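You operate a simulated robot arm through the tools that you are given. There is no shell and no other tool.

Carry out the task below with a simulated robot arm. There is one attempt and no reset: what you move stays moved.

TASK
Screw the hose coupling tight onto the pump's top port.
Fine: clamp and lock the pump first and leave it so.

Only the result counts: the job must be done as asked and must still hold three seconds after the hand-in. Knocking over, shifting, dropping, spilling or breaking anything else fails it.

THE ROBOT
A 7-joint arm with a two-finger parallel gripper, fixed in place. Base frame: the origin is at the foot of the arm, x ahead of it, y to its left, z up. Lengths are in mm, angles in degrees, forces in N, time in s.
Its first joint turns from -149.0 to 149.0 degrees. Payload 3.43 kg.
Tool frame: the origin (TCP) lies between the finger pads and is the grasp point; the fingertips stand 30 mm ahead of it; z points along the fingers, y is the line along which they close. The gripper opens to 94 mm. The fingers are 28 mm wide and 10 mm thick; the gripper's body (50 by 96 mm) begins 55 mm behind the TCP.
Orientation is told as [roll, pitch, yaw] about the base's x, y, z axes, in that order, counted from this pose: with the fingers straight down and closing along the base's y, the tool's x points along the base's -x, its y along +y and its z along -z.

THE INTERFACE
- The arm moves only by the tool step_arm. Its argument "steps" is a list of rows, each an object (a shift or turn left out is 0, a gripper value left out holds the last) with "translation": the shift along the tool's x, y, z in mm, a list of three; "angular": the turn, a rotation vector about the tool's x, y, z in degrees, a list of three; "grip": the finger opening in mm, from 0 to 94. In form: [{"translation": [x, y, z], "angular": [ax, ay, az], "grip": grip}, ...]. A call has 1 to 20 rows; each row shifts and turns the commanded pose from where the row before left it, along the tool's axes as they then stand. Each row takes 0.2 s and may step no farther than 50 mm and 8.6 degrees from the row before; otherwise, or with a gripper value out of range, the whole call is refused. A pose out of reach is approached as far as the arm can. The call stops where the force on the tool passes 50 N (or 10 N more than at its start, if that is more) or the arm is blocked; 0.2 s more then pass. Each finger travels about 45 mm/s and halts on what it meets, pressing with about 25 N; the grip force reading is that of the motor and also rises with nothing between the fingers. The clock runs only during rows and for 0.2 s after the last one: add rows that do not move to give the fingers time. The reply holds the time, the measured pose of the TCP, the force on the tool along the base axes, the opening and the grip force, in the units named above and with some noise, with the torque about the TCP (base axes, N m) and any sound that the robot's microphone picked up.
- Cameras (640 x 400 px; columns grow to the right, rows downward): "scene" is fixed at [398.6, -497.1, 1531.7]; the picture's right is [-0.10, -1.00, 0.00], its down [-0.77, 0.08, -0.63] and it looks along [0.63, -0.06, -0.78] (base axes); focal length 364 px, centre (320, 200). "wrist" rides on the gripper at [76, 14, -102] in the tool frame; the picture's right is [-0.18, 0.98, 0.00], its down [-0.75, -0.14, -0.64] and it looks along [-0.63, -0.12, 0.77] (tool axes); focal length 243 px, centre (320, 200). There is no depth. A picture from a camera that has moved, and an enlarged one, comes with that camera's place and axes in the base frame and with its lens.
- snapshot(camera): a new picture of that camera. The clock stands still meanwhile.
- enlarge(camera, box): a new picture of the part [left, top, right, bottom] of that camera's present view, enlarged. The clock stands still meanwhile.
- job_done(): hands the job in; it is judged then, once.

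Places have to be worked out from the pictures, the camera data and where the tool is seen. Open the gripper and draw the arm clear of the work before you hand the job in, unless the task says otherwise.

The tools are called after ">>>" as a command line: name --argument value ..., lists and objects as JSON in quotes. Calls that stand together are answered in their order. step_arm: Moves the arm, as the interface text tells. Its arguments: {"type":"object","properties":{"steps":{"type":"array","items":{"type":"object","properties":{"translation":{"type":"array","items":{"type":"number"}},"angular":{"type":"array","items":{"type":"number"}},"grip":{"type":"number"}}}}},"required":["steps"]} The other tools are called the same way: snapshot (camera) takes a picture; enlarge (camera, box) takes an enlarged picture of a part of a camera's view; job_done () hands the job in.

At the start:

```text
t: 0.0
tool_pos: [834.0, -528.5, 1177.9]
tool_rot: [0.0, 0.1, -0.1]
ft_force: [0.0, 0.8, -0.5]
moment: [0.0, 0.0, 0.02]
opening: 94.3
grip_force: 0.0
```

scene: 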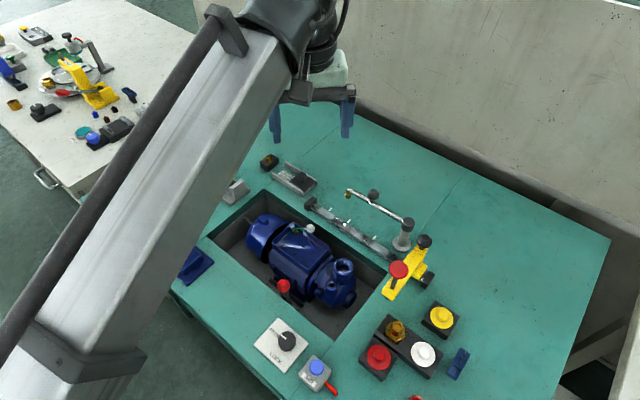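
wrist: 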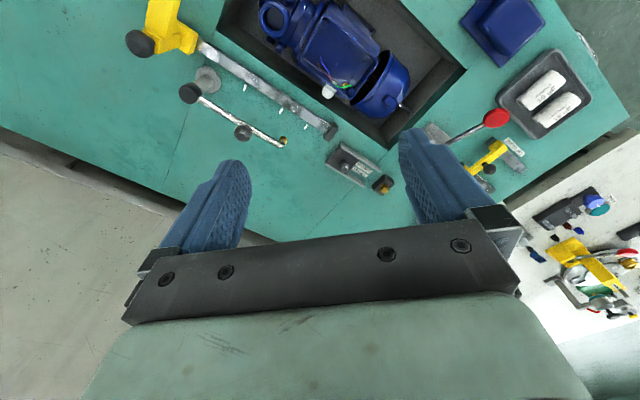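

The pictures show a pump in a well, with several clamps, knobs and buttons around it. I'll enlarge the views to identify the clamp, the lock and the coupling.

>>> enlarge --camera "scene" --box '[200, 140, 360, 240]'

>>> enlarge --camera "scene" --box '[320, 170, 480, 270]'

>>> enlarge --camera "scene" --box '[220, 220, 380, 320]'

>>> enlarge --camera "scene" --box '[230, 300, 390, 400]'

>>> enlarge --camera "scene" --box '[340, 290, 500, 390]'

>>> enlarge --camera "scene" --box '[0, 20, 160, 150]'

>>> enlarge --camera "wrist" --box '[120, 0, 400, 175]'

>>> enlarge --camera "wrist" --box '[400, 0, 640, 150]'

```text
4.00 times, centred on (280, 190) of scene
camera zoom: at [398.6, -497.1, 1531.7], right [-0.1, -1.0, 0.0], down [-0.77, 0.08, -0.63], along [0.63, -0.06, -0.78], focal length 1455 px, centre (480, 240)
```

zoom: 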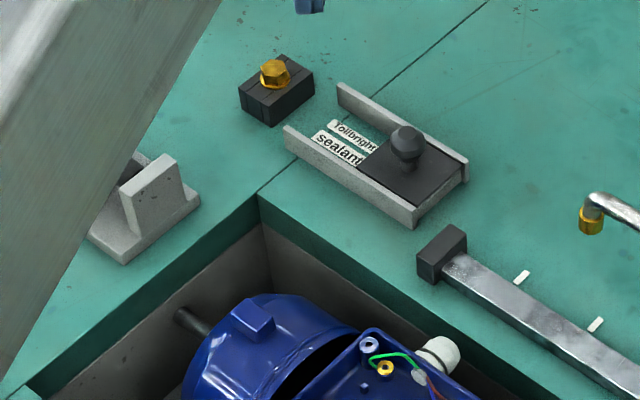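

```text
4.00 times, centred on (400, 220) of scene
camera zoom: at [398.6, -497.1, 1531.7], right [-0.1, -1.0, 0.0], down [-0.77, 0.08, -0.63], along [0.63, -0.06, -0.78], focal length 1455 px, centre (0, 120)
```

zoom: 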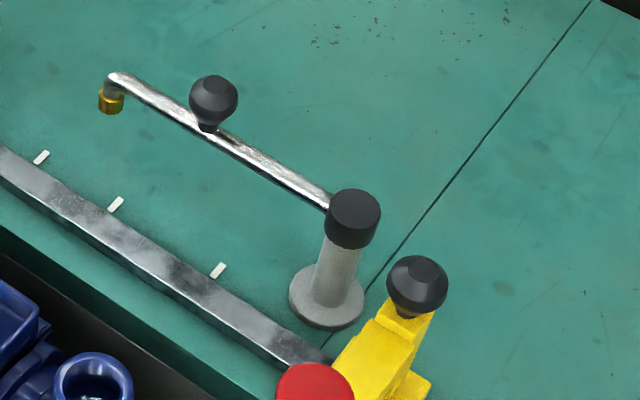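

```text
4.00 times, centred on (300, 270) of scene
camera zoom: at [398.6, -497.1, 1531.7], right [-0.1, -1.0, 0.0], down [-0.77, 0.08, -0.63], along [0.63, -0.06, -0.78], focal length 1455 px, centre (400, -80)
```

zoom: 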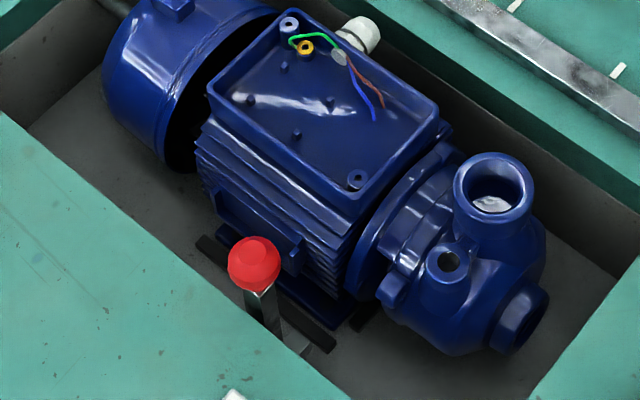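

```text
4.00 times, centred on (310, 350) of scene
camera zoom: at [398.6, -497.1, 1531.7], right [-0.1, -1.0, 0.0], down [-0.77, 0.08, -0.63], along [0.63, -0.06, -0.78], focal length 1455 px, centre (360, -400)
```

zoom: 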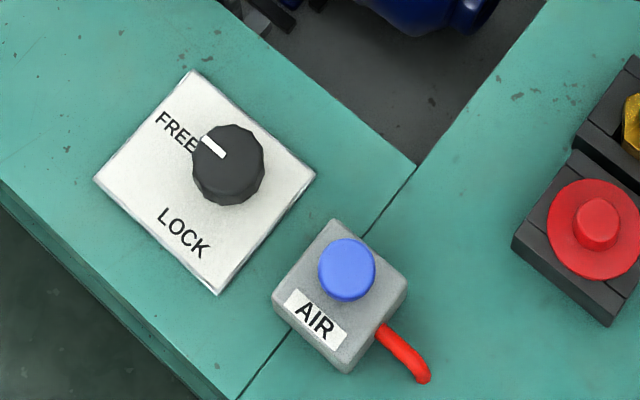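

```text
4.00 times, centred on (420, 340) of scene
camera zoom: at [398.6, -497.1, 1531.7], right [-0.1, -1.0, 0.0], down [-0.77, 0.08, -0.63], along [0.63, -0.06, -0.78], focal length 1455 px, centre (-80, -360)
```

zoom: 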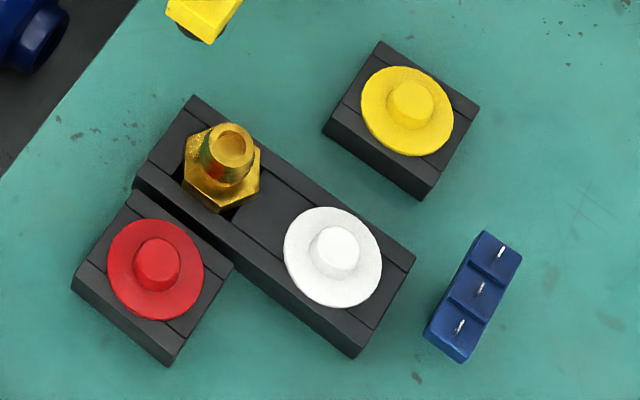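

```text
3.08 times, centred on (80, 85) of scene
camera zoom: at [398.6, -497.1, 1531.7], right [-0.1, -1.0, 0.0], down [-0.77, 0.08, -0.63], along [0.63, -0.06, -0.78], focal length 1119 px, centre (1058, 554)
```

zoom: 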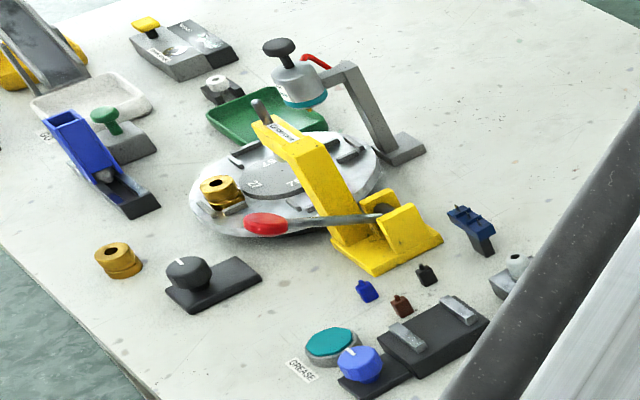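

```text
2.29 times, centred on (260, 88) of wrist
camera zoom: at [757.6, -512.5, 1280.9], right [0.18, 0.98, 0.0], down [0.75, -0.14, 0.64], along [0.63, -0.12, -0.77], focal length 555 px, centre (457, 457)
```

zoom: 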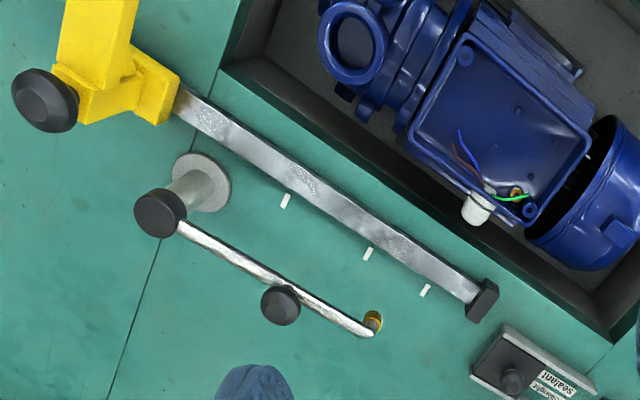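

```text
2.67 times, centred on (520, 75) of wrist
camera zoom: at [757.6, -512.5, 1280.9], right [0.18, 0.98, 0.0], down [0.75, -0.14, 0.64], along [0.63, -0.12, -0.77], focal length 647 px, centre (-213, 533)
```

zoom: 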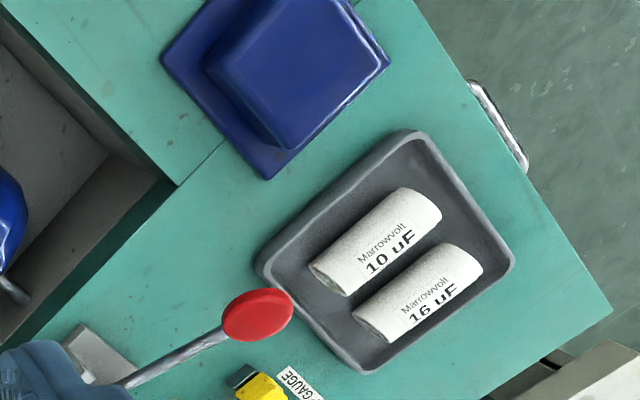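

I take the table surface to be at about z=815. The pump port is near (769,-582,843), the FREE/LOCK knob near (628,-458), the AIR button near (577,-509) and the brass coupling near (623,-661). I'll draw the arm back and high to get a clear look at the fixtures.

>>> step_arm --steps '[{"translation": [43, 15, 0]}, {"translation": [43, 15, 0]}, {"translation": [43, 15, 0]}, {"translation": [43, 15, 0]}, {"translation": [43, 15, 0]}, {"translation": [43, 15, 0]}, {"translation": [43, 15, 0]}, {"translation": [43, 15, 0]}, {"translation": [0, 0, 0]}]'

>>> snapshot --camera "wrist"

>>> snapshot --camera "scene"

```text
t: 2.0
tool_pos: [515.0, -430.8, 1108.9]
tool_rot: [-0.7, -0.7, 0.0]
ft_force: [0.3, 0.1, 0.4]
moment: [-0.02, 0.0, 0.03]
opening: 93.9
grip_force: 0.2
out of reach, approached as far as the arm can: row 4, 5, 6, 7, 8
```

```text
taken
camera wrist: at [438.0, -412.6, 1211.2], right [0.18, 0.98, -0.01], down [0.75, -0.13, 0.65], along [0.64, -0.13, -0.76], focal length 243 px, centre (320, 200)
```

wrist: 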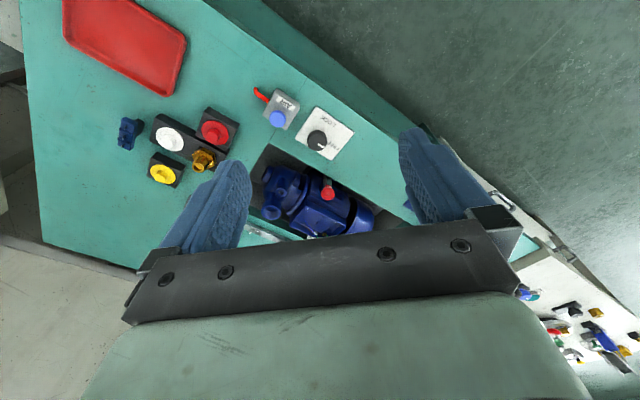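

```text
taken
```

scene: 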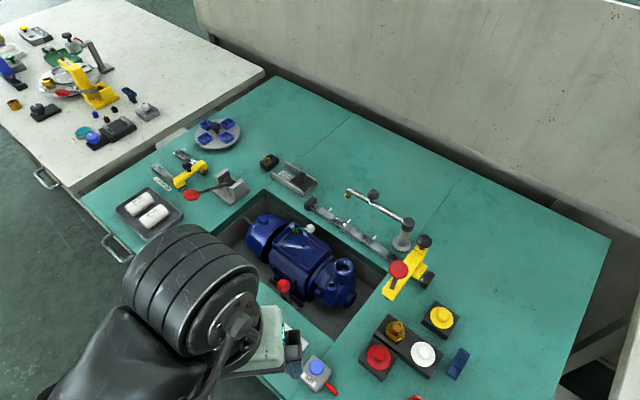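

Now more of the table is visible. I'll enlarge the areas of the clamp devices from both cameras.

>>> enlarge --camera "wrist" --box '[230, 80, 390, 240]'

>>> enlarge --camera "scene" --box '[100, 100, 260, 200]'

>>> enlarge --camera "scene" --box '[220, 140, 300, 190]'

>>> enlarge --camera "scene" --box '[350, 220, 450, 310]'

>>> enlarge --camera "wrist" --box '[100, 80, 250, 200]'

```text
2.50 times, centred on (310, 160) of wrist
camera zoom: at [438.0, -412.6, 1211.2], right [0.18, 0.98, -0.01], down [0.75, -0.13, 0.65], along [0.64, -0.13, -0.76], focal length 606 px, centre (345, 300)
```

zoom: 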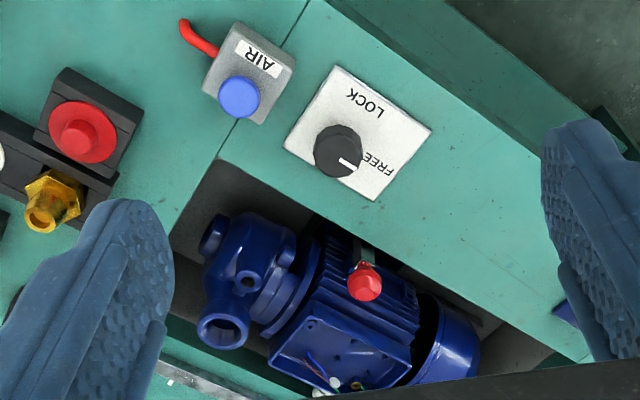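

```text
4.00 times, centred on (180, 150) of scene
camera zoom: at [398.6, -497.1, 1531.7], right [-0.1, -1.0, 0.0], down [-0.77, 0.08, -0.63], along [0.63, -0.06, -0.78], focal length 1455 px, centre (880, 400)
```

zoom: 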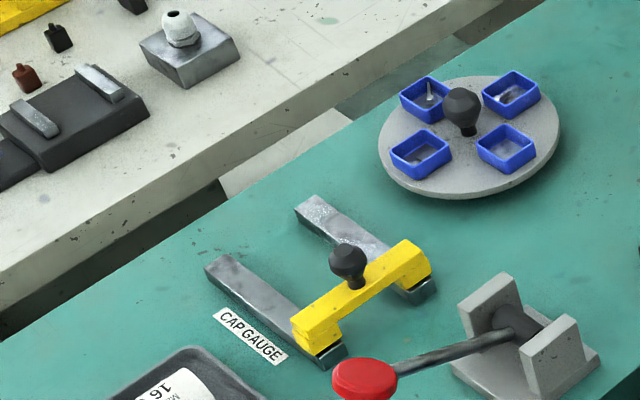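

```text
8.00 times, centred on (260, 165) of scene
camera zoom: at [398.6, -497.1, 1531.7], right [-0.1, -1.0, 0.0], down [-0.77, 0.08, -0.63], along [0.63, -0.06, -0.78], focal length 2910 px, centre (800, 480)
```

zoom: 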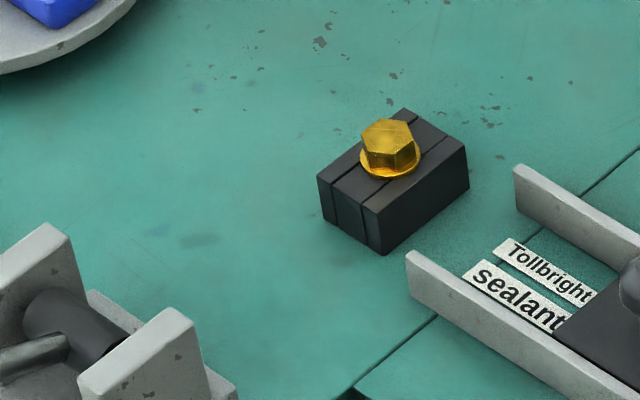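

```text
4.44 times, centred on (400, 265) of scene
camera zoom: at [398.6, -497.1, 1531.7], right [-0.1, -1.0, 0.0], down [-0.77, 0.08, -0.63], along [0.63, -0.06, -0.78], focal length 1617 px, centre (-36, -89)
```

zoom: 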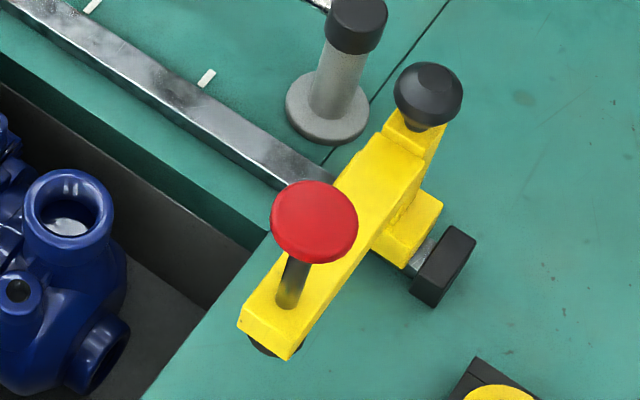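

```text
3.33 times, centred on (175, 140) of wrist
camera zoom: at [438.0, -412.6, 1211.2], right [0.18, 0.98, -0.01], down [0.75, -0.13, 0.65], along [0.64, -0.13, -0.76], focal length 809 px, centre (803, 400)
```

zoom: 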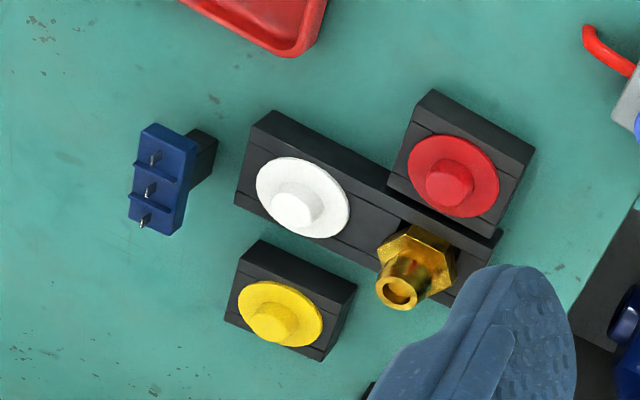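

The yellow beam on the rail, the red knob in the well and the FREE/LOCK dial could all be part of the clamp. I'll move closer to inspect the well and the lever.

>>> step_arm --steps '[{"translation": [-35, -16, 20], "angular": [0, 0, 0]}, {"translation": [-35, -16, 20]}, {"translation": [-35, -16, 20]}, {"translation": [0, 0, 0]}]'

>>> snapshot --camera "wrist"

>>> enlarge --camera "wrist" --box '[240, 60, 440, 220]'

```text
t: 3.0
tool_pos: [622.9, -479.2, 1047.9]
tool_rot: [0.1, 0.0, 0.0]
ft_force: [-0.8, 0.1, 0.2]
moment: [0.01, -0.02, 0.01]
opening: 93.9
grip_force: 0.0
```

```text
taken
camera wrist: at [545.4, -462.6, 1151.8], right [0.18, 0.98, 0.0], down [0.75, -0.14, 0.64], along [0.63, -0.12, -0.77], focal length 243 px, centre (320, 200)
```

wrist: 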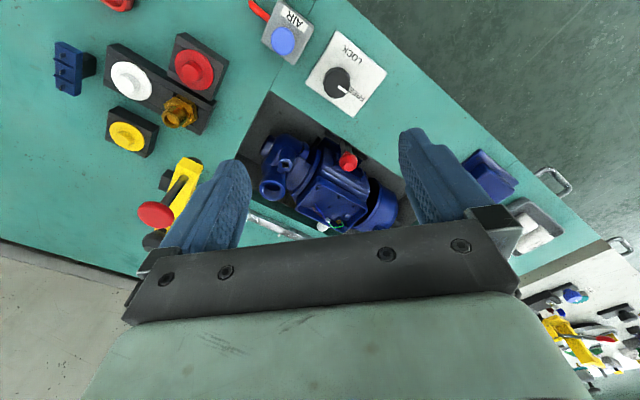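

```text
2.50 times, centred on (340, 140) of wrist
camera zoom: at [545.4, -462.6, 1151.8], right [0.18, 0.98, 0.0], down [0.75, -0.14, 0.64], along [0.63, -0.12, -0.77], focal length 606 px, centre (270, 350)
```

zoom: 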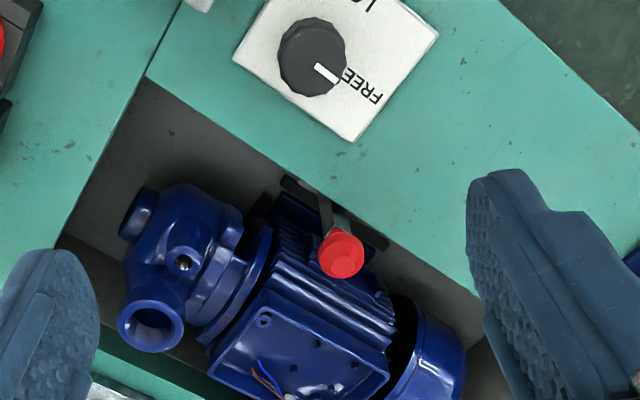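

I'll go lower so the red-knob lever in the well sits at the picture's centre.

>>> step_arm --steps '[{"translation": [8, 20, 30]}, {"translation": [8, 20, 30]}, {"translation": [7, 20, 30]}, {"translation": [0, 0, 0]}]'

>>> snapshot --camera "wrist"

>>> enlarge --camera "wrist" --box '[240, 130, 400, 230]'

>>> enlarge --camera "scene" --box '[260, 260, 320, 300]'

```text
t: 4.0
tool_pos: [598.5, -418.6, 959.3]
tool_rot: [0.0, 0.0, -0.1]
ft_force: [-0.2, -0.6, 0.2]
moment: [-0.01, 0.01, -0.03]
opening: 94.1
grip_force: 0.2
```

```text
taken
camera wrist: at [521.4, -401.8, 1062.2], right [0.18, 0.98, 0.0], down [0.75, -0.14, 0.64], along [0.63, -0.12, -0.77], focal length 243 px, centre (320, 200)
```

wrist: 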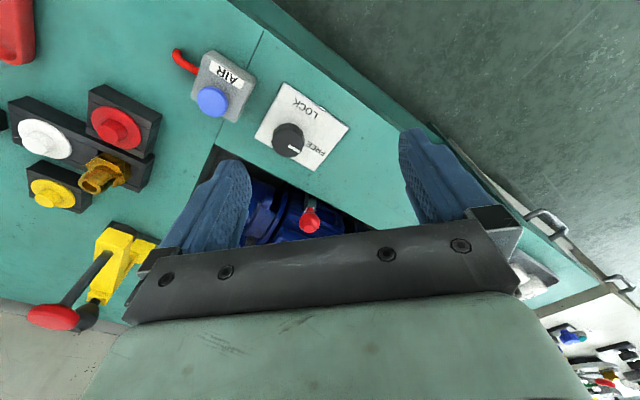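

```text
4.00 times, centred on (320, 180) of wrist
camera zoom: at [521.4, -401.8, 1062.2], right [0.18, 0.98, 0.0], down [0.75, -0.14, 0.64], along [0.63, -0.12, -0.77], focal length 970 px, centre (320, 280)
```

zoom: 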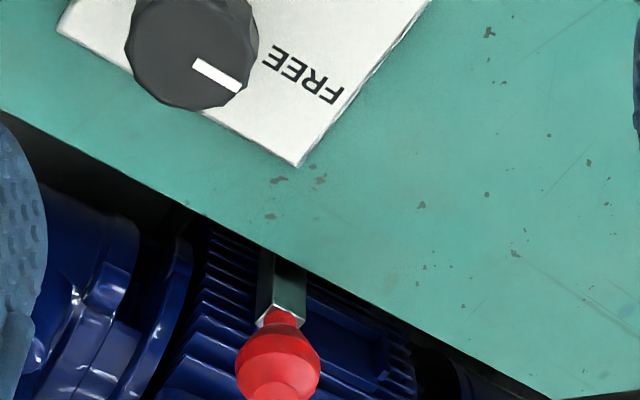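

```text
10.00 times, centred on (290, 280) of scene
camera zoom: at [398.6, -497.1, 1531.7], right [-0.1, -1.0, 0.0], down [-0.77, 0.08, -0.63], along [0.63, -0.06, -0.78], focal length 3637 px, centre (620, -600)
```

zoom: 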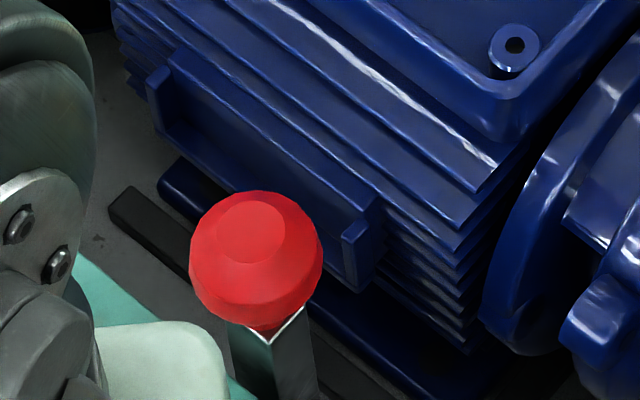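

The red knob stands on a steel post over a dark track in the well. To see how it acts, I'll yaw the camera to look along the pump's axis.

>>> step_arm --steps '[{"translation": [-11, -42, 0]}, {"translation": [-11, -42, 0]}, {"translation": [-10, -41, 0]}, {"angular": [0, 0, -8.4]}, {"angular": [0, 0, -8.4]}, {"angular": [0, 0, -8.4]}, {"angular": [0, 0, -8.4]}, {"angular": [0, 0, -8.4]}, {"angular": [0, 0, -8]}, {"translation": [0, 0, 0]}]'

>>> snapshot --camera "wrist"

>>> enlarge --camera "wrist" --box '[240, 110, 400, 230]'

```text
t: 6.2
tool_pos: [631.0, -543.8, 959.9]
tool_rot: [-0.1, -0.1, 50.0]
ft_force: [-0.3, 0.5, 0.2]
moment: [-0.01, 0.01, -0.02]
opening: 93.9
grip_force: 0.2
```

```text
taken
camera wrist: at [570.2, -591.7, 1062.9], right [-0.64, 0.77, 0.0], down [0.59, 0.49, 0.64], along [0.5, 0.41, -0.77], focal length 243 px, centre (320, 200)
```

wrist: 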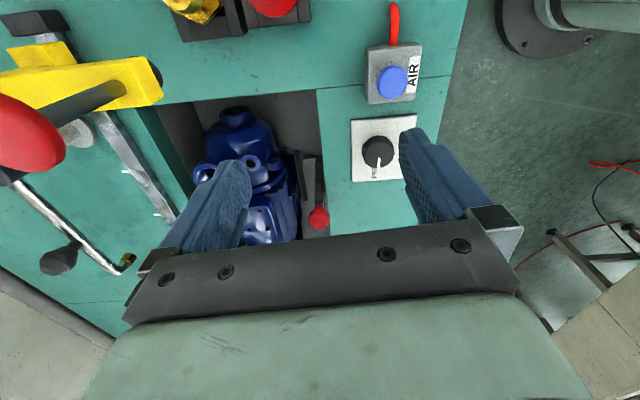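

```text
3.33 times, centred on (320, 170) of wrist
camera zoom: at [570.2, -591.7, 1062.9], right [-0.64, 0.77, 0.0], down [0.59, 0.49, 0.64], along [0.5, 0.41, -0.77], focal length 809 px, centre (320, 300)
```

zoom: 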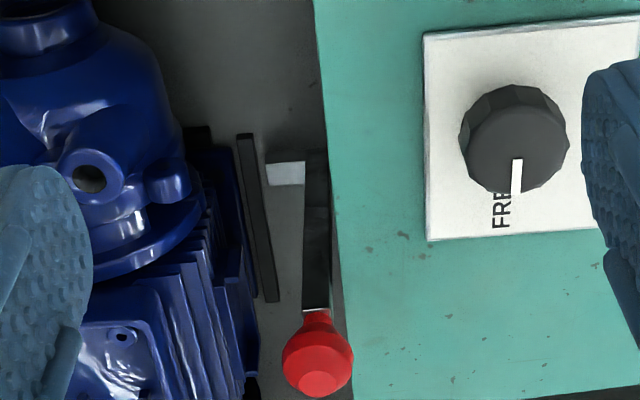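

The post is a vertical lever about 165 mm long, near the well wall, with a jaw bar between it and the pump foot. I'll swing the camera round to look at it from over the pump.

>>> step_arm --steps '[{"angular": [0, 0, -8.4]}, {"angular": [0, 0, -8.4]}, {"angular": [0, 0, -8.4]}, {"angular": [0, 0, -8.4]}, {"angular": [0, 0, -8.4]}, {"angular": [0, 0, -8.4]}, {"angular": [0, 0, -8.4]}, {"angular": [0, 0, -8.4]}, {"angular": [0, 0, -8.4]}, {"angular": [0, 0, -8.4]}, {"angular": [0, 0, -6.7]}, {"translation": [16.4, -32.8, -5]}, {"translation": [16.4, -32.8, -5]}, {"translation": [16.4, -32.8, -5]}, {"translation": [16.4, -32.8, -5]}, {"translation": [0, 0, 0]}]'

>>> snapshot --camera "wrist"

>>> enlarge --camera "wrist" --box '[220, 40, 420, 190]'

```text
t: 9.6
tool_pos: [781.1, -501.7, 977.7]
tool_rot: [0.2, 0.0, 130.3]
ft_force: [0.1, 0.2, 0.1]
moment: [-0.01, 0.02, -0.06]
opening: 93.9
grip_force: 0.1
out of reach, approached as far as the arm can: row 10, 11
```

```text
taken
camera wrist: at [819.4, -566.4, 1081.6], right [-0.87, -0.49, 0.0], down [-0.38, 0.67, 0.64], along [-0.32, 0.56, -0.77], focal length 243 px, centre (320, 200)
```

wrist: 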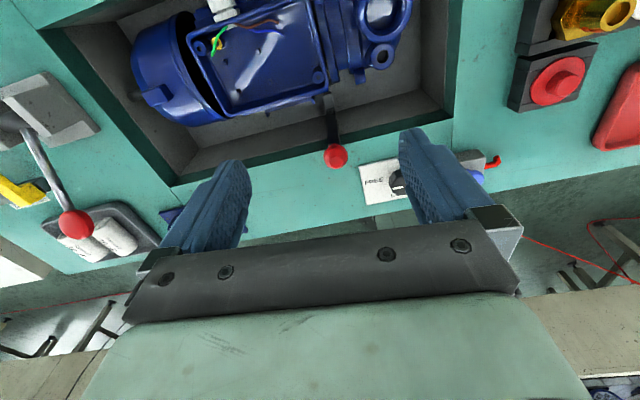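

```text
2.67 times, centred on (320, 115) of wrist
camera zoom: at [819.4, -566.4, 1081.6], right [-0.87, -0.49, 0.0], down [-0.38, 0.67, 0.64], along [-0.32, 0.56, -0.77], focal length 647 px, centre (320, 427)
```

zoom: 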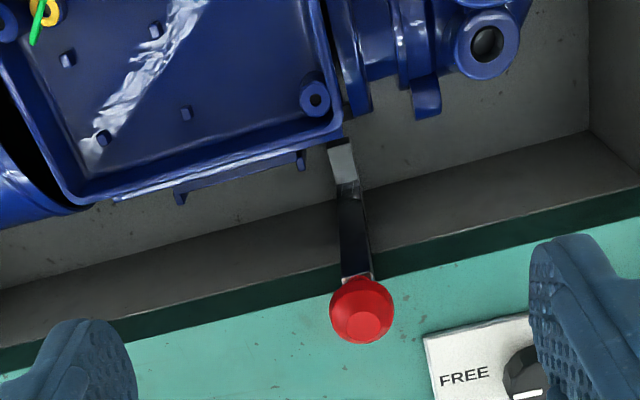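

The lever knob triangulates to about (738,-458,848), on a vertical post with a short grey toe at its foot near z=700. The yaw is at a joint limit here, so I'll turn back to yaw -50 and hover over the knob with the fingers closing along the pump's axis.

>>> step_arm --steps '[{"angular": [0, 0, 8.5]}, {"angular": [0, 0, 8.5]}, {"angular": [0, 0, 8.5]}, {"angular": [0, 0, 8.5]}, {"angular": [0, 0, 8.5]}, {"angular": [0, 0, 8.5]}, {"angular": [0, 0, 8.5]}, {"angular": [0, 0, 8.5]}, {"angular": [0, 0, 8.5]}, {"angular": [0, 0, 8.5]}, {"angular": [0, 0, 8.5]}, {"angular": [0, 0, 8.5]}, {"angular": [0, 0, 8.5]}, {"angular": [0, 0, 8.5]}, {"angular": [0, 0, 8.5]}, {"angular": [0, 0, 8.5]}, {"angular": [0, 0, 8.5]}, {"angular": [0, 0, 8.5]}, {"angular": [0, 0, 8.5]}, {"angular": [0, 0, 8.5]}]'

>>> snapshot --camera "wrist"

```text
t: 13.8
tool_pos: [780.8, -500.5, 978.5]
tool_rot: [0.0, 0.0, -40.0]
ft_force: [0.8, 0.0, -0.2]
moment: [0.02, -0.01, 0.01]
opening: 93.8
grip_force: 0.0
```

```text
taken
camera wrist: at [731.6, -438.1, 1082.7], right [0.77, 0.64, 0.0], down [0.49, -0.59, 0.64], along [0.41, -0.5, -0.77], focal length 243 px, centre (320, 200)
```

wrist: 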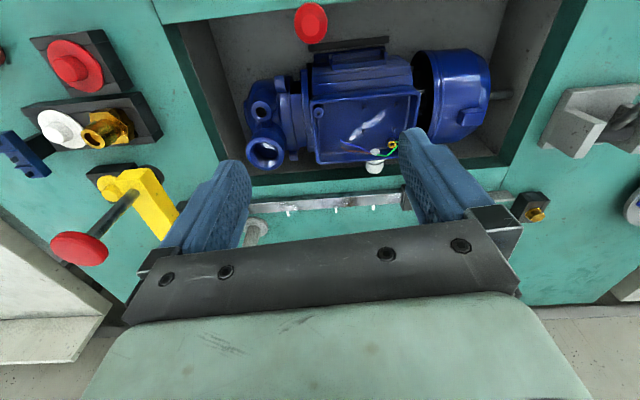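

This view looks square on to the pump. I'll enlarge it to see the lever, the jaw bar and the pump ports.

>>> enlarge --camera "wrist" --box '[230, 0, 420, 190]'

>>> enlarge --camera "wrist" --box '[20, 20, 180, 180]'

>>> enlarge --camera "wrist" --box '[230, 80, 330, 180]'

```text
2.11 times, centred on (325, 95) of wrist
camera zoom: at [731.6, -438.1, 1082.7], right [0.77, 0.64, 0.0], down [0.49, -0.59, 0.64], along [0.41, -0.5, -0.77], focal length 511 px, centre (310, 421)
```

zoom: 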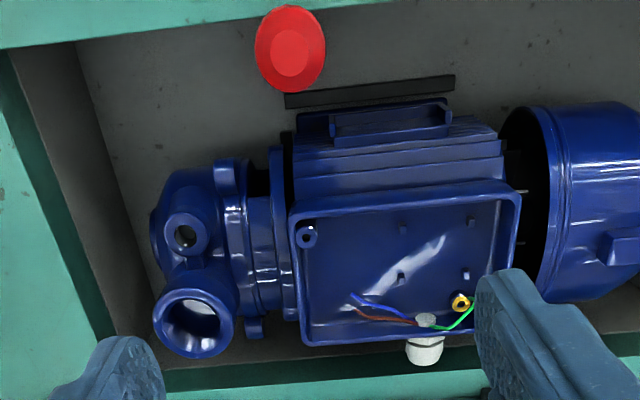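

```text
2.50 times, centred on (100, 100) of wrist
camera zoom: at [731.6, -438.1, 1082.7], right [0.77, 0.64, 0.0], down [0.49, -0.59, 0.64], along [0.41, -0.5, -0.77], focal length 606 px, centre (870, 450)
```

zoom: 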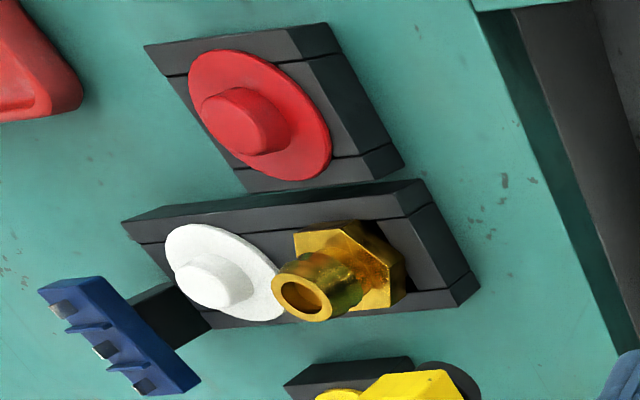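

```text
4.00 times, centred on (280, 130) of wrist
camera zoom: at [731.6, -438.1, 1082.7], right [0.77, 0.64, 0.0], down [0.49, -0.59, 0.64], along [0.41, -0.5, -0.77], focal length 970 px, centre (480, 480)
```

zoom: 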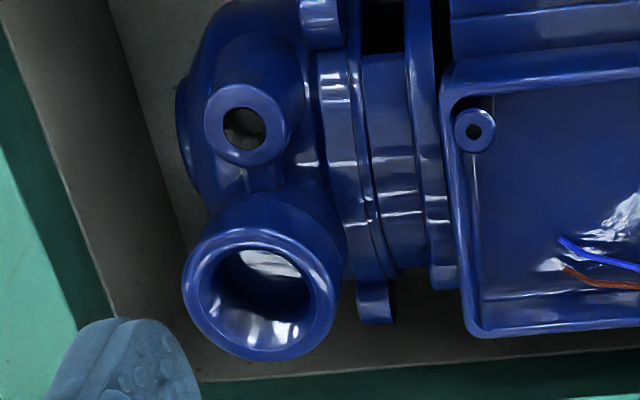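

The well and pump axis run at about 45° in the base frame. I'll hover above the red knob with the fingers straddling it along that axis, then check before descending.

>>> step_arm --steps '[{"angular": [0, 0, 4.5]}, {"translation": [30, 0, 15]}, {"translation": [30.3, 0.3, 20]}, {"translation": [0, 0, 30]}, {"translation": [0, 0, 0]}]'

>>> snapshot --camera "wrist"

>>> snapshot --camera "scene"

```text
t: 15.0
tool_pos: [739.2, -458.7, 913.7]
tool_rot: [-0.1, 0.1, -44.3]
ft_force: [0.0, 0.6, -0.6]
moment: [0.01, -0.01, -0.04]
opening: 94.0
grip_force: 0.0
```

```text
taken
camera wrist: at [693.8, -393.3, 1017.1], right [0.82, 0.58, 0.0], down [0.44, -0.63, 0.64], along [0.37, -0.53, -0.77], focal length 243 px, centre (320, 200)
```

wrist: 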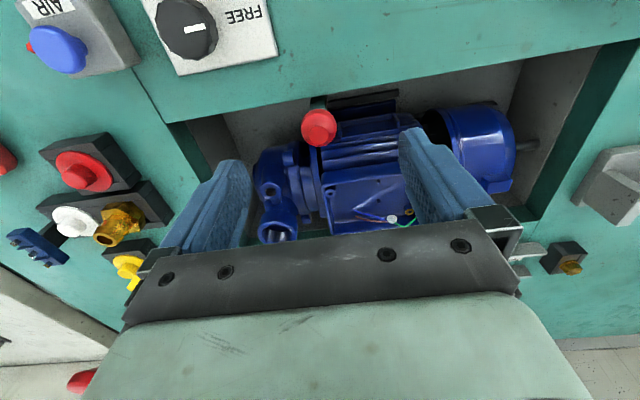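

```text
taken
```

scene: 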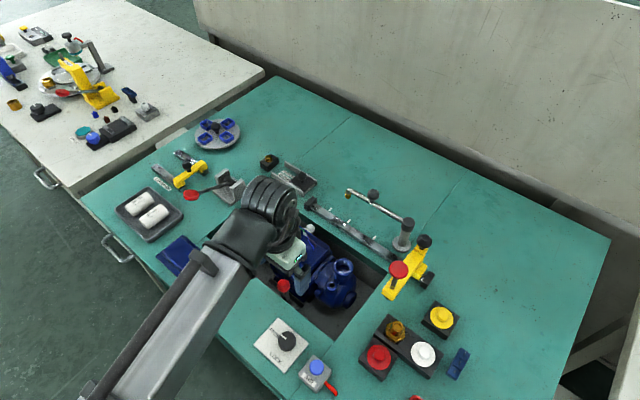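

The knob shows between the open fingers, a few mm toward the wall side. I'll shift 4 mm, come down so the tips stay just above table level, then close gently on the knob.

>>> step_arm --steps '[{"translation": [4, 0, 30]}, {"translation": [0, 0, 26]}, {"translation": [0, 0, 0]}]'

>>> snapshot --camera "wrist"

>>> enlarge --camera "scene" --box '[240, 250, 320, 310]'

```text
t: 15.8
tool_pos: [735.2, -454.5, 858.8]
tool_rot: [-0.1, -0.1, -44.4]
ft_force: [0.0, 0.5, 0.9]
moment: [-0.02, 0.01, 0.0]
opening: 94.1
grip_force: 0.1
```

```text
taken
camera wrist: at [690.8, -389.9, 962.0], right [0.82, 0.58, 0.0], down [0.44, -0.63, 0.64], along [0.37, -0.53, -0.77], focal length 243 px, centre (320, 200)
```

wrist: 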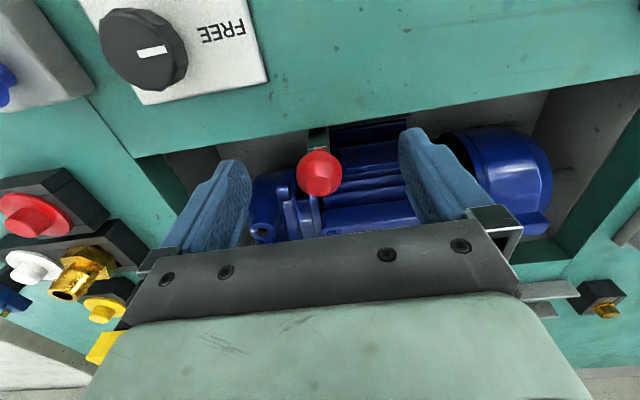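

```text
6.67 times, centred on (280, 280) of scene
camera zoom: at [398.6, -497.1, 1531.7], right [-0.1, -1.0, 0.0], down [-0.77, 0.08, -0.63], along [0.63, -0.06, -0.78], focal length 2425 px, centre (587, -333)
```

zoom: 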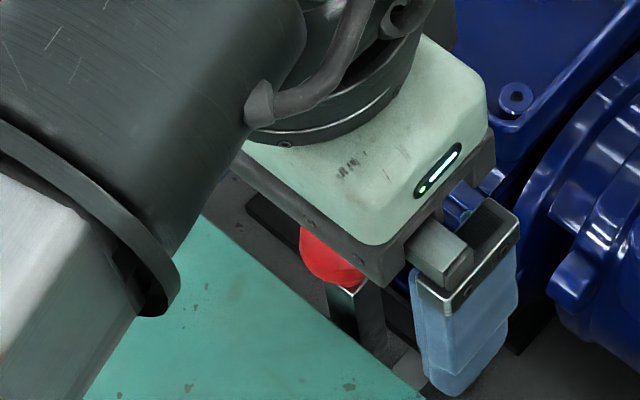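

The knob is centred between the fingers, about 15 mm ahead of the TCP. I'll close on it.

>>> step_arm --steps '[{"grip": 15}, {"grip": 15}, {"grip": 15}, {"grip": 15}, {"grip": 15}, {"grip": 15}]'

>>> snapshot --camera "wrist"

```text
t: 17.2
tool_pos: [734.1, -455.6, 858.0]
tool_rot: [0.0, 0.0, -44.3]
ft_force: [-7.7, -8.3, 1.7]
moment: [0.29, -0.29, -0.01]
opening: 27.6
grip_force: 45.1
```

```text
taken
camera wrist: at [690.2, -390.5, 962.3], right [0.82, 0.57, 0.0], down [0.44, -0.63, 0.64], along [0.37, -0.53, -0.77], focal length 243 px, centre (320, 200)
```

wrist: 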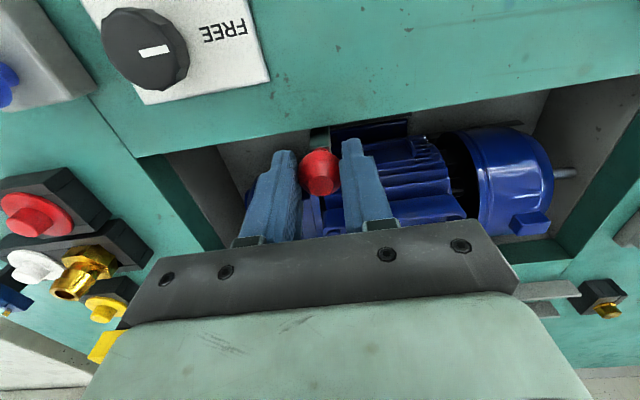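

The knob is held (27.6 mm). I'll probe gently toward the pump (tool -x) in small steps and watch the force.

>>> step_arm --steps '[{"translation": [-2, 0, 0]}, {"translation": [-2, 0, 0]}, {"translation": [-2, 0, 0]}, {"translation": [0, 0, 0]}]'

>>> snapshot --camera "wrist"

```text
t: 18.2
tool_pos: [738.6, -461.5, 859.5]
tool_rot: [-0.2, 0.1, -44.3]
ft_force: [-17.4, -14.8, -5.8]
moment: [0.22, -0.13, 0.06]
opening: 27.7
grip_force: 45.2
```

```text
taken
camera wrist: at [694.5, -394.5, 962.3], right [0.82, 0.57, 0.0], down [0.44, -0.63, 0.64], along [0.37, -0.53, -0.77], focal length 243 px, centre (320, 200)
```

wrist: 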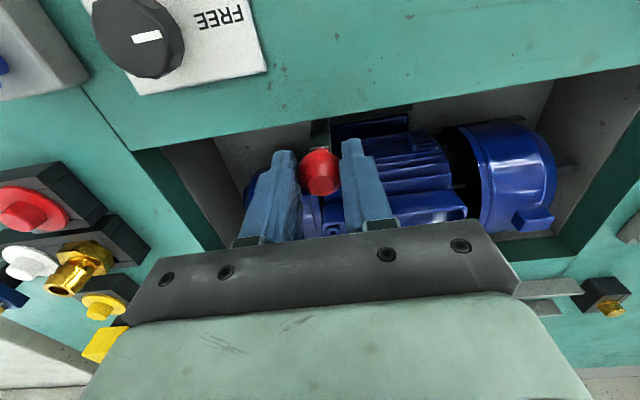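

The knob followed the gripper about 7 mm toward the pump with almost no resistance, but side force built up along the pump axis. I'll relieve it by shifting sideways a little.

>>> step_arm --steps '[{"translation": [0, -1.5, 0]}, {"translation": [0, 0, 0]}]'

```text
t: 18.8
tool_pos: [738.0, -459.9, 858.7]
tool_rot: [0.0, -0.1, -44.2]
ft_force: [-9.4, -7.5, -0.4]
moment: [0.12, 0.75, -0.13]
opening: 27.3
grip_force: 44.7
```

The side force halved. I'll shift a bit more sideways and go on toward the pump.

>>> step_arm --steps '[{"translation": [-2, -1.7, 0]}, {"translation": [-2, -0.2, 0]}, {"translation": [-2, -0.2, 0]}, {"translation": [0, 0, 0]}]'

>>> snapshot --camera "wrist"

```text
t: 19.8
tool_pos: [744.3, -463.6, 858.5]
tool_rot: [0.3, 0.0, -44.1]
ft_force: [17.1, 16.4, 9.0]
moment: [0.84, 0.49, 0.07]
opening: 27.5
grip_force: 45.2
```

```text
taken
camera wrist: at [697.9, -399.5, 962.4], right [0.82, 0.58, 0.0], down [0.44, -0.63, 0.64], along [0.37, -0.52, -0.77], focal length 243 px, centre (320, 200)
```

wrist: 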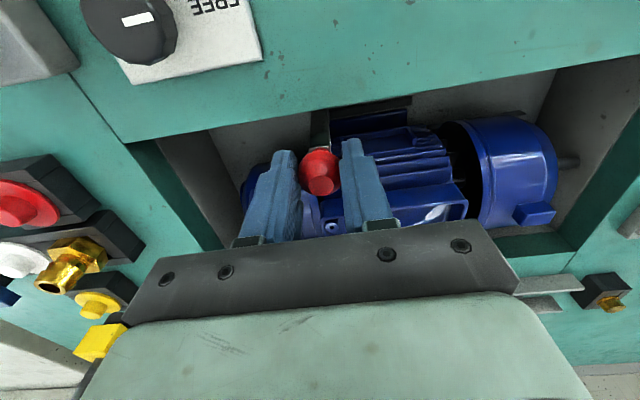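

The side force reversed sign, so the left finger may be touching something. I'll enlarge the view around the fingers before going on.

>>> enlarge --camera "wrist" --box '[220, 90, 420, 240]'

>>> enlarge --camera "scene" --box '[240, 230, 360, 320]'

```text
2.67 times, centred on (320, 165) of wrist
camera zoom: at [697.9, -399.5, 962.4], right [0.82, 0.58, 0.0], down [0.44, -0.63, 0.64], along [0.37, -0.52, -0.77], focal length 647 px, centre (320, 293)
```

zoom: 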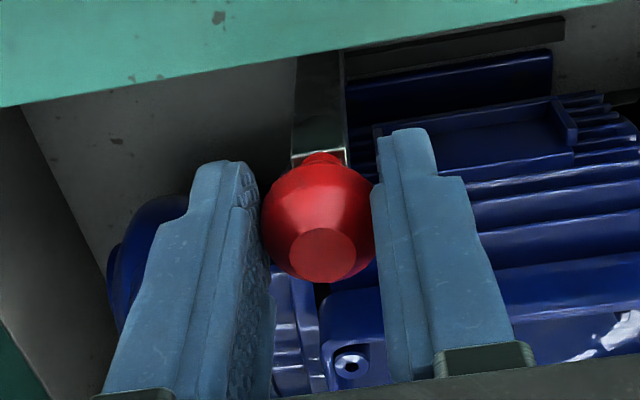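

```text
4.44 times, centred on (300, 275) of scene
camera zoom: at [398.6, -497.1, 1531.7], right [-0.1, -1.0, 0.0], down [-0.77, 0.08, -0.63], along [0.63, -0.06, -0.78], focal length 1617 px, centre (409, -133)
```

zoom: 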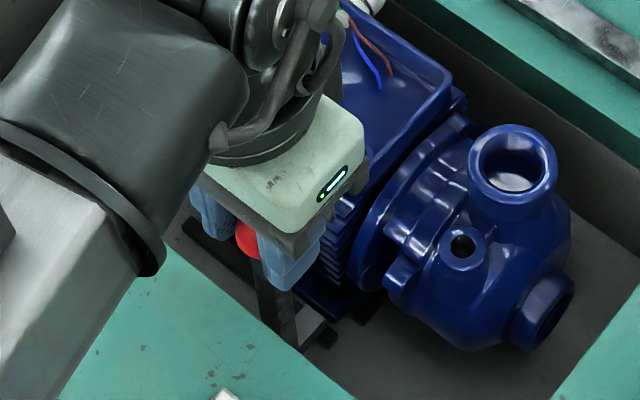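

No contact with the pump is visible. I'll shift back sideways to relax the force and see how the reading answers.

>>> step_arm --steps '[{"translation": [0, 1.5, 0]}, {"translation": [0, 0, 0]}, {"translation": [0, 0, 0]}]'

```text
t: 20.6
tool_pos: [743.1, -464.7, 857.8]
tool_rot: [0.2, 0.0, -44.2]
ft_force: [18.1, 18.3, 20.4]
moment: [0.07, -0.03, 0.34]
opening: 28.1
grip_force: 45.2
```

The readings don't fit a simple spring, so I'll wait a moment without moving and read again.

>>> step_arm --steps '[{"translation": [0, 0, 0]}, {"translation": [0, 0, 0]}, {"translation": [0, 0, 0]}]'

>>> enlarge --camera "wrist" --box '[220, 90, 420, 240]'

```text
t: 21.4
tool_pos: [742.9, -463.3, 860.0]
tool_rot: [0.2, -0.1, -44.3]
ft_force: [20.5, 20.1, 25.3]
moment: [-0.54, -0.56, 0.22]
opening: 27.4
grip_force: 45.0
```

```text
2.67 times, centred on (320, 165) of wrist
camera zoom: at [697.4, -398.9, 962.3], right [0.82, 0.58, 0.0], down [0.44, -0.63, 0.64], along [0.37, -0.52, -0.77], focal length 647 px, centre (320, 293)
```

zoom: 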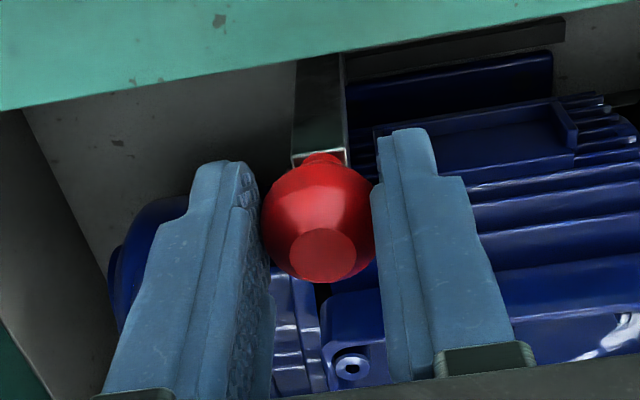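

The force is creeping while the command stays fixed, so there is built-up stress in the grip. I'll open slightly and see where the lever rests by itself.

>>> step_arm --steps '[{"grip": 45}, {"grip": 45}, {"grip": 45}]'

>>> enlarge --camera "wrist" --box '[220, 90, 420, 240]'

```text
t: 22.2
tool_pos: [741.7, -466.6, 858.2]
tool_rot: [-0.2, 0.0, -44.3]
ft_force: [-0.6, -0.1, -0.4]
moment: [-0.01, 0.0, -0.01]
opening: 45.4
grip_force: 0.0
```

```text
2.67 times, centred on (320, 165) of wrist
camera zoom: at [696.7, -400.3, 961.2], right [0.82, 0.57, 0.0], down [0.44, -0.63, 0.64], along [0.37, -0.53, -0.77], focal length 647 px, centre (320, 293)
```

zoom: 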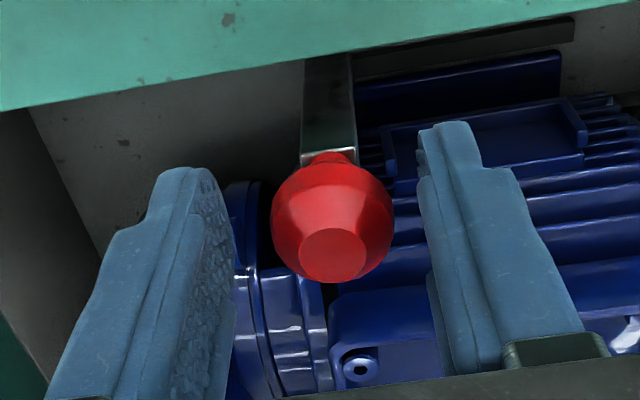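

The lever stays where I left it, with the knob moved about 12 mm toward the pump. I'll re-grip and push on in small steps.

>>> step_arm --steps '[{"translation": [0, 1, 0], "grip": 45}, {"grip": 22}, {"grip": 22}, {"grip": 22}]'

>>> step_arm --steps '[{"translation": [-2, 0, 0]}, {"translation": [-2, 0, 0]}, {"translation": [-2, 0, 0]}, {"translation": [0, 0, 0]}]'

```text
t: 23.2
tool_pos: [743.1, -464.7, 858.0]
tool_rot: [0.0, 0.0, -44.2]
ft_force: [5.6, 5.2, 0.1]
moment: [0.2, -0.16, 0.03]
opening: 27.7
grip_force: 44.9
```

```text
t: 24.2
tool_pos: [747.4, -468.6, 857.7]
tool_rot: [-0.2, 0.0, -44.3]
ft_force: [1.2, 1.2, 3.6]
moment: [0.72, -0.03, 0.17]
opening: 27.8
grip_force: 45.5
```

The force is now very low. I'll keep going toward the pump in small steps.

>>> step_arm --steps '[{"translation": [-2, 0, 0]}, {"translation": [-2, 0, 0]}, {"translation": [-2, 0, 0]}, {"translation": [0, 0, 0]}]'

>>> enlarge --camera "wrist" --box '[220, 60, 420, 210]'

>>> enlarge --camera "scene" --box '[240, 230, 360, 320]'

```text
t: 25.2
tool_pos: [751.5, -473.5, 858.4]
tool_rot: [-0.1, 0.0, -44.3]
ft_force: [0.3, -0.8, 10.3]
moment: [0.82, 0.42, -0.03]
opening: 27.4
grip_force: 44.9
```

```text
2.67 times, centred on (320, 135) of wrist
camera zoom: at [706.9, -407.4, 961.4], right [0.82, 0.57, 0.0], down [0.44, -0.63, 0.64], along [0.37, -0.53, -0.77], focal length 647 px, centre (320, 373)
```

zoom: 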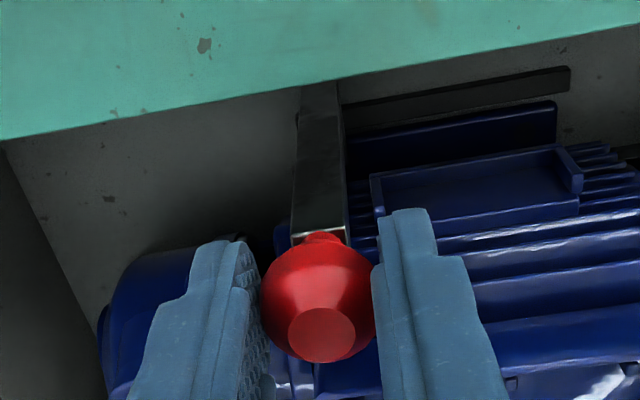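

```text
4.44 times, centred on (300, 275) of scene
camera zoom: at [398.6, -497.1, 1531.7], right [-0.1, -1.0, 0.0], down [-0.77, 0.08, -0.63], along [0.63, -0.06, -0.78], focal length 1617 px, centre (409, -133)
```

zoom: 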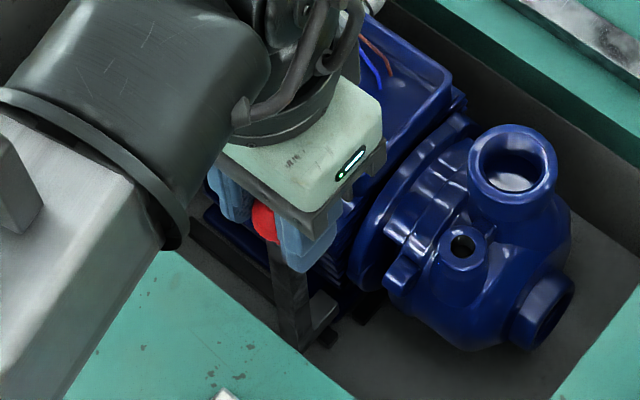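

The post is clearly hinged at its foot and tilting toward the pump with little resistance. I'll continue along the arc, moving slightly down as it goes.

>>> step_arm --steps '[{"translation": [-2, 0, 1.2]}, {"translation": [-2, 0, 0.4]}, {"translation": [-2, 0, 0.4]}, {"translation": [-2, 0, 0.5]}, {"translation": [0, 0, 0]}]'

>>> enlarge --camera "wrist" --box '[220, 60, 420, 210]'

```text
t: 26.4
tool_pos: [756.8, -477.9, 857.7]
tool_rot: [0.0, 0.0, -44.3]
ft_force: [-5.4, 3.9, 36.9]
moment: [0.17, -0.25, 0.02]
opening: 27.8
grip_force: 45.4
```

```text
2.67 times, centred on (320, 135) of wrist
camera zoom: at [711.8, -412.4, 960.6], right [0.82, 0.57, 0.0], down [0.44, -0.63, 0.64], along [0.37, -0.53, -0.77], focal length 647 px, centre (320, 373)
```

zoom: 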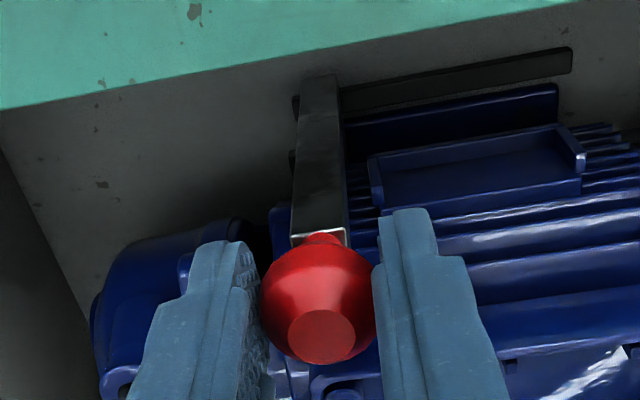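

An upward force of 37 N has appeared, so the knob isn't dropping as I assumed, or a fingertip is touching something. I'll raise the tool slightly and re-read.

>>> step_arm --steps '[{"translation": [0, 0, -3]}, {"translation": [0, 0, 0]}]'

>>> enlarge --camera "scene" --box '[250, 230, 350, 310]'

```text
t: 27.0
tool_pos: [756.4, -478.7, 857.1]
tool_rot: [-0.1, 0.0, -44.4]
ft_force: [-8.4, 5.5, -5.2]
moment: [-0.57, -1.15, -0.09]
opening: 27.6
grip_force: 44.8
```

```text
5.00 times, centred on (300, 270) of scene
camera zoom: at [398.6, -497.1, 1531.7], right [-0.1, -1.0, 0.0], down [-0.77, 0.08, -0.63], along [0.63, -0.06, -0.78], focal length 1819 px, centre (420, -150)
```

zoom: 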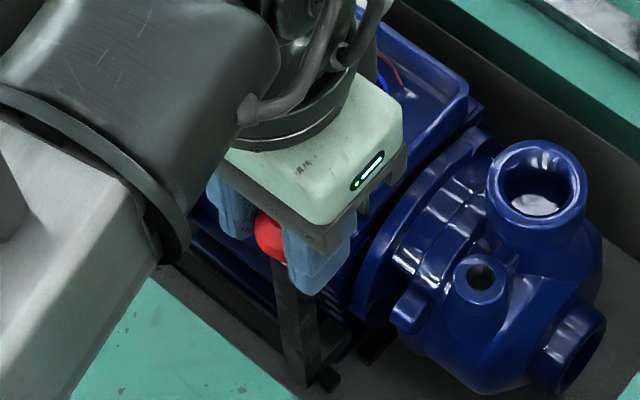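

That relieved it, so the lever started leaning slightly toward the wall and is now near the top of its arc. I'll continue toward the pump with a small downward component.

>>> step_arm --steps '[{"translation": [-2, 0, 0]}, {"translation": [-2, 0, 0.2]}, {"translation": [-2, 0, 0.2]}, {"translation": [-2, 0, 0.3]}, {"translation": [0, 0, 0]}]'

>>> enlarge --camera "wrist" --box '[220, 60, 420, 210]'

```text
t: 28.2
tool_pos: [760.7, -482.1, 858.3]
tool_rot: [-0.1, 0.5, -44.3]
ft_force: [-25.7, 26.9, -3.4]
moment: [0.54, -0.05, 0.0]
opening: 28.0
grip_force: 45.1
```

```text
2.67 times, centred on (320, 135) of wrist
camera zoom: at [716.8, -417.2, 962.3], right [0.82, 0.58, 0.0], down [0.45, -0.63, 0.64], along [0.36, -0.52, -0.77], focal length 647 px, centre (320, 373)
```

zoom: 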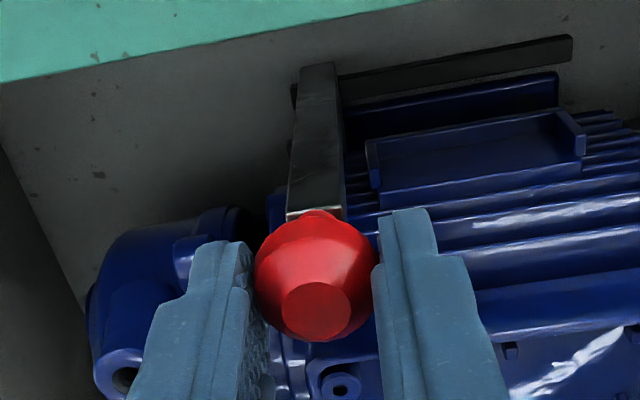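

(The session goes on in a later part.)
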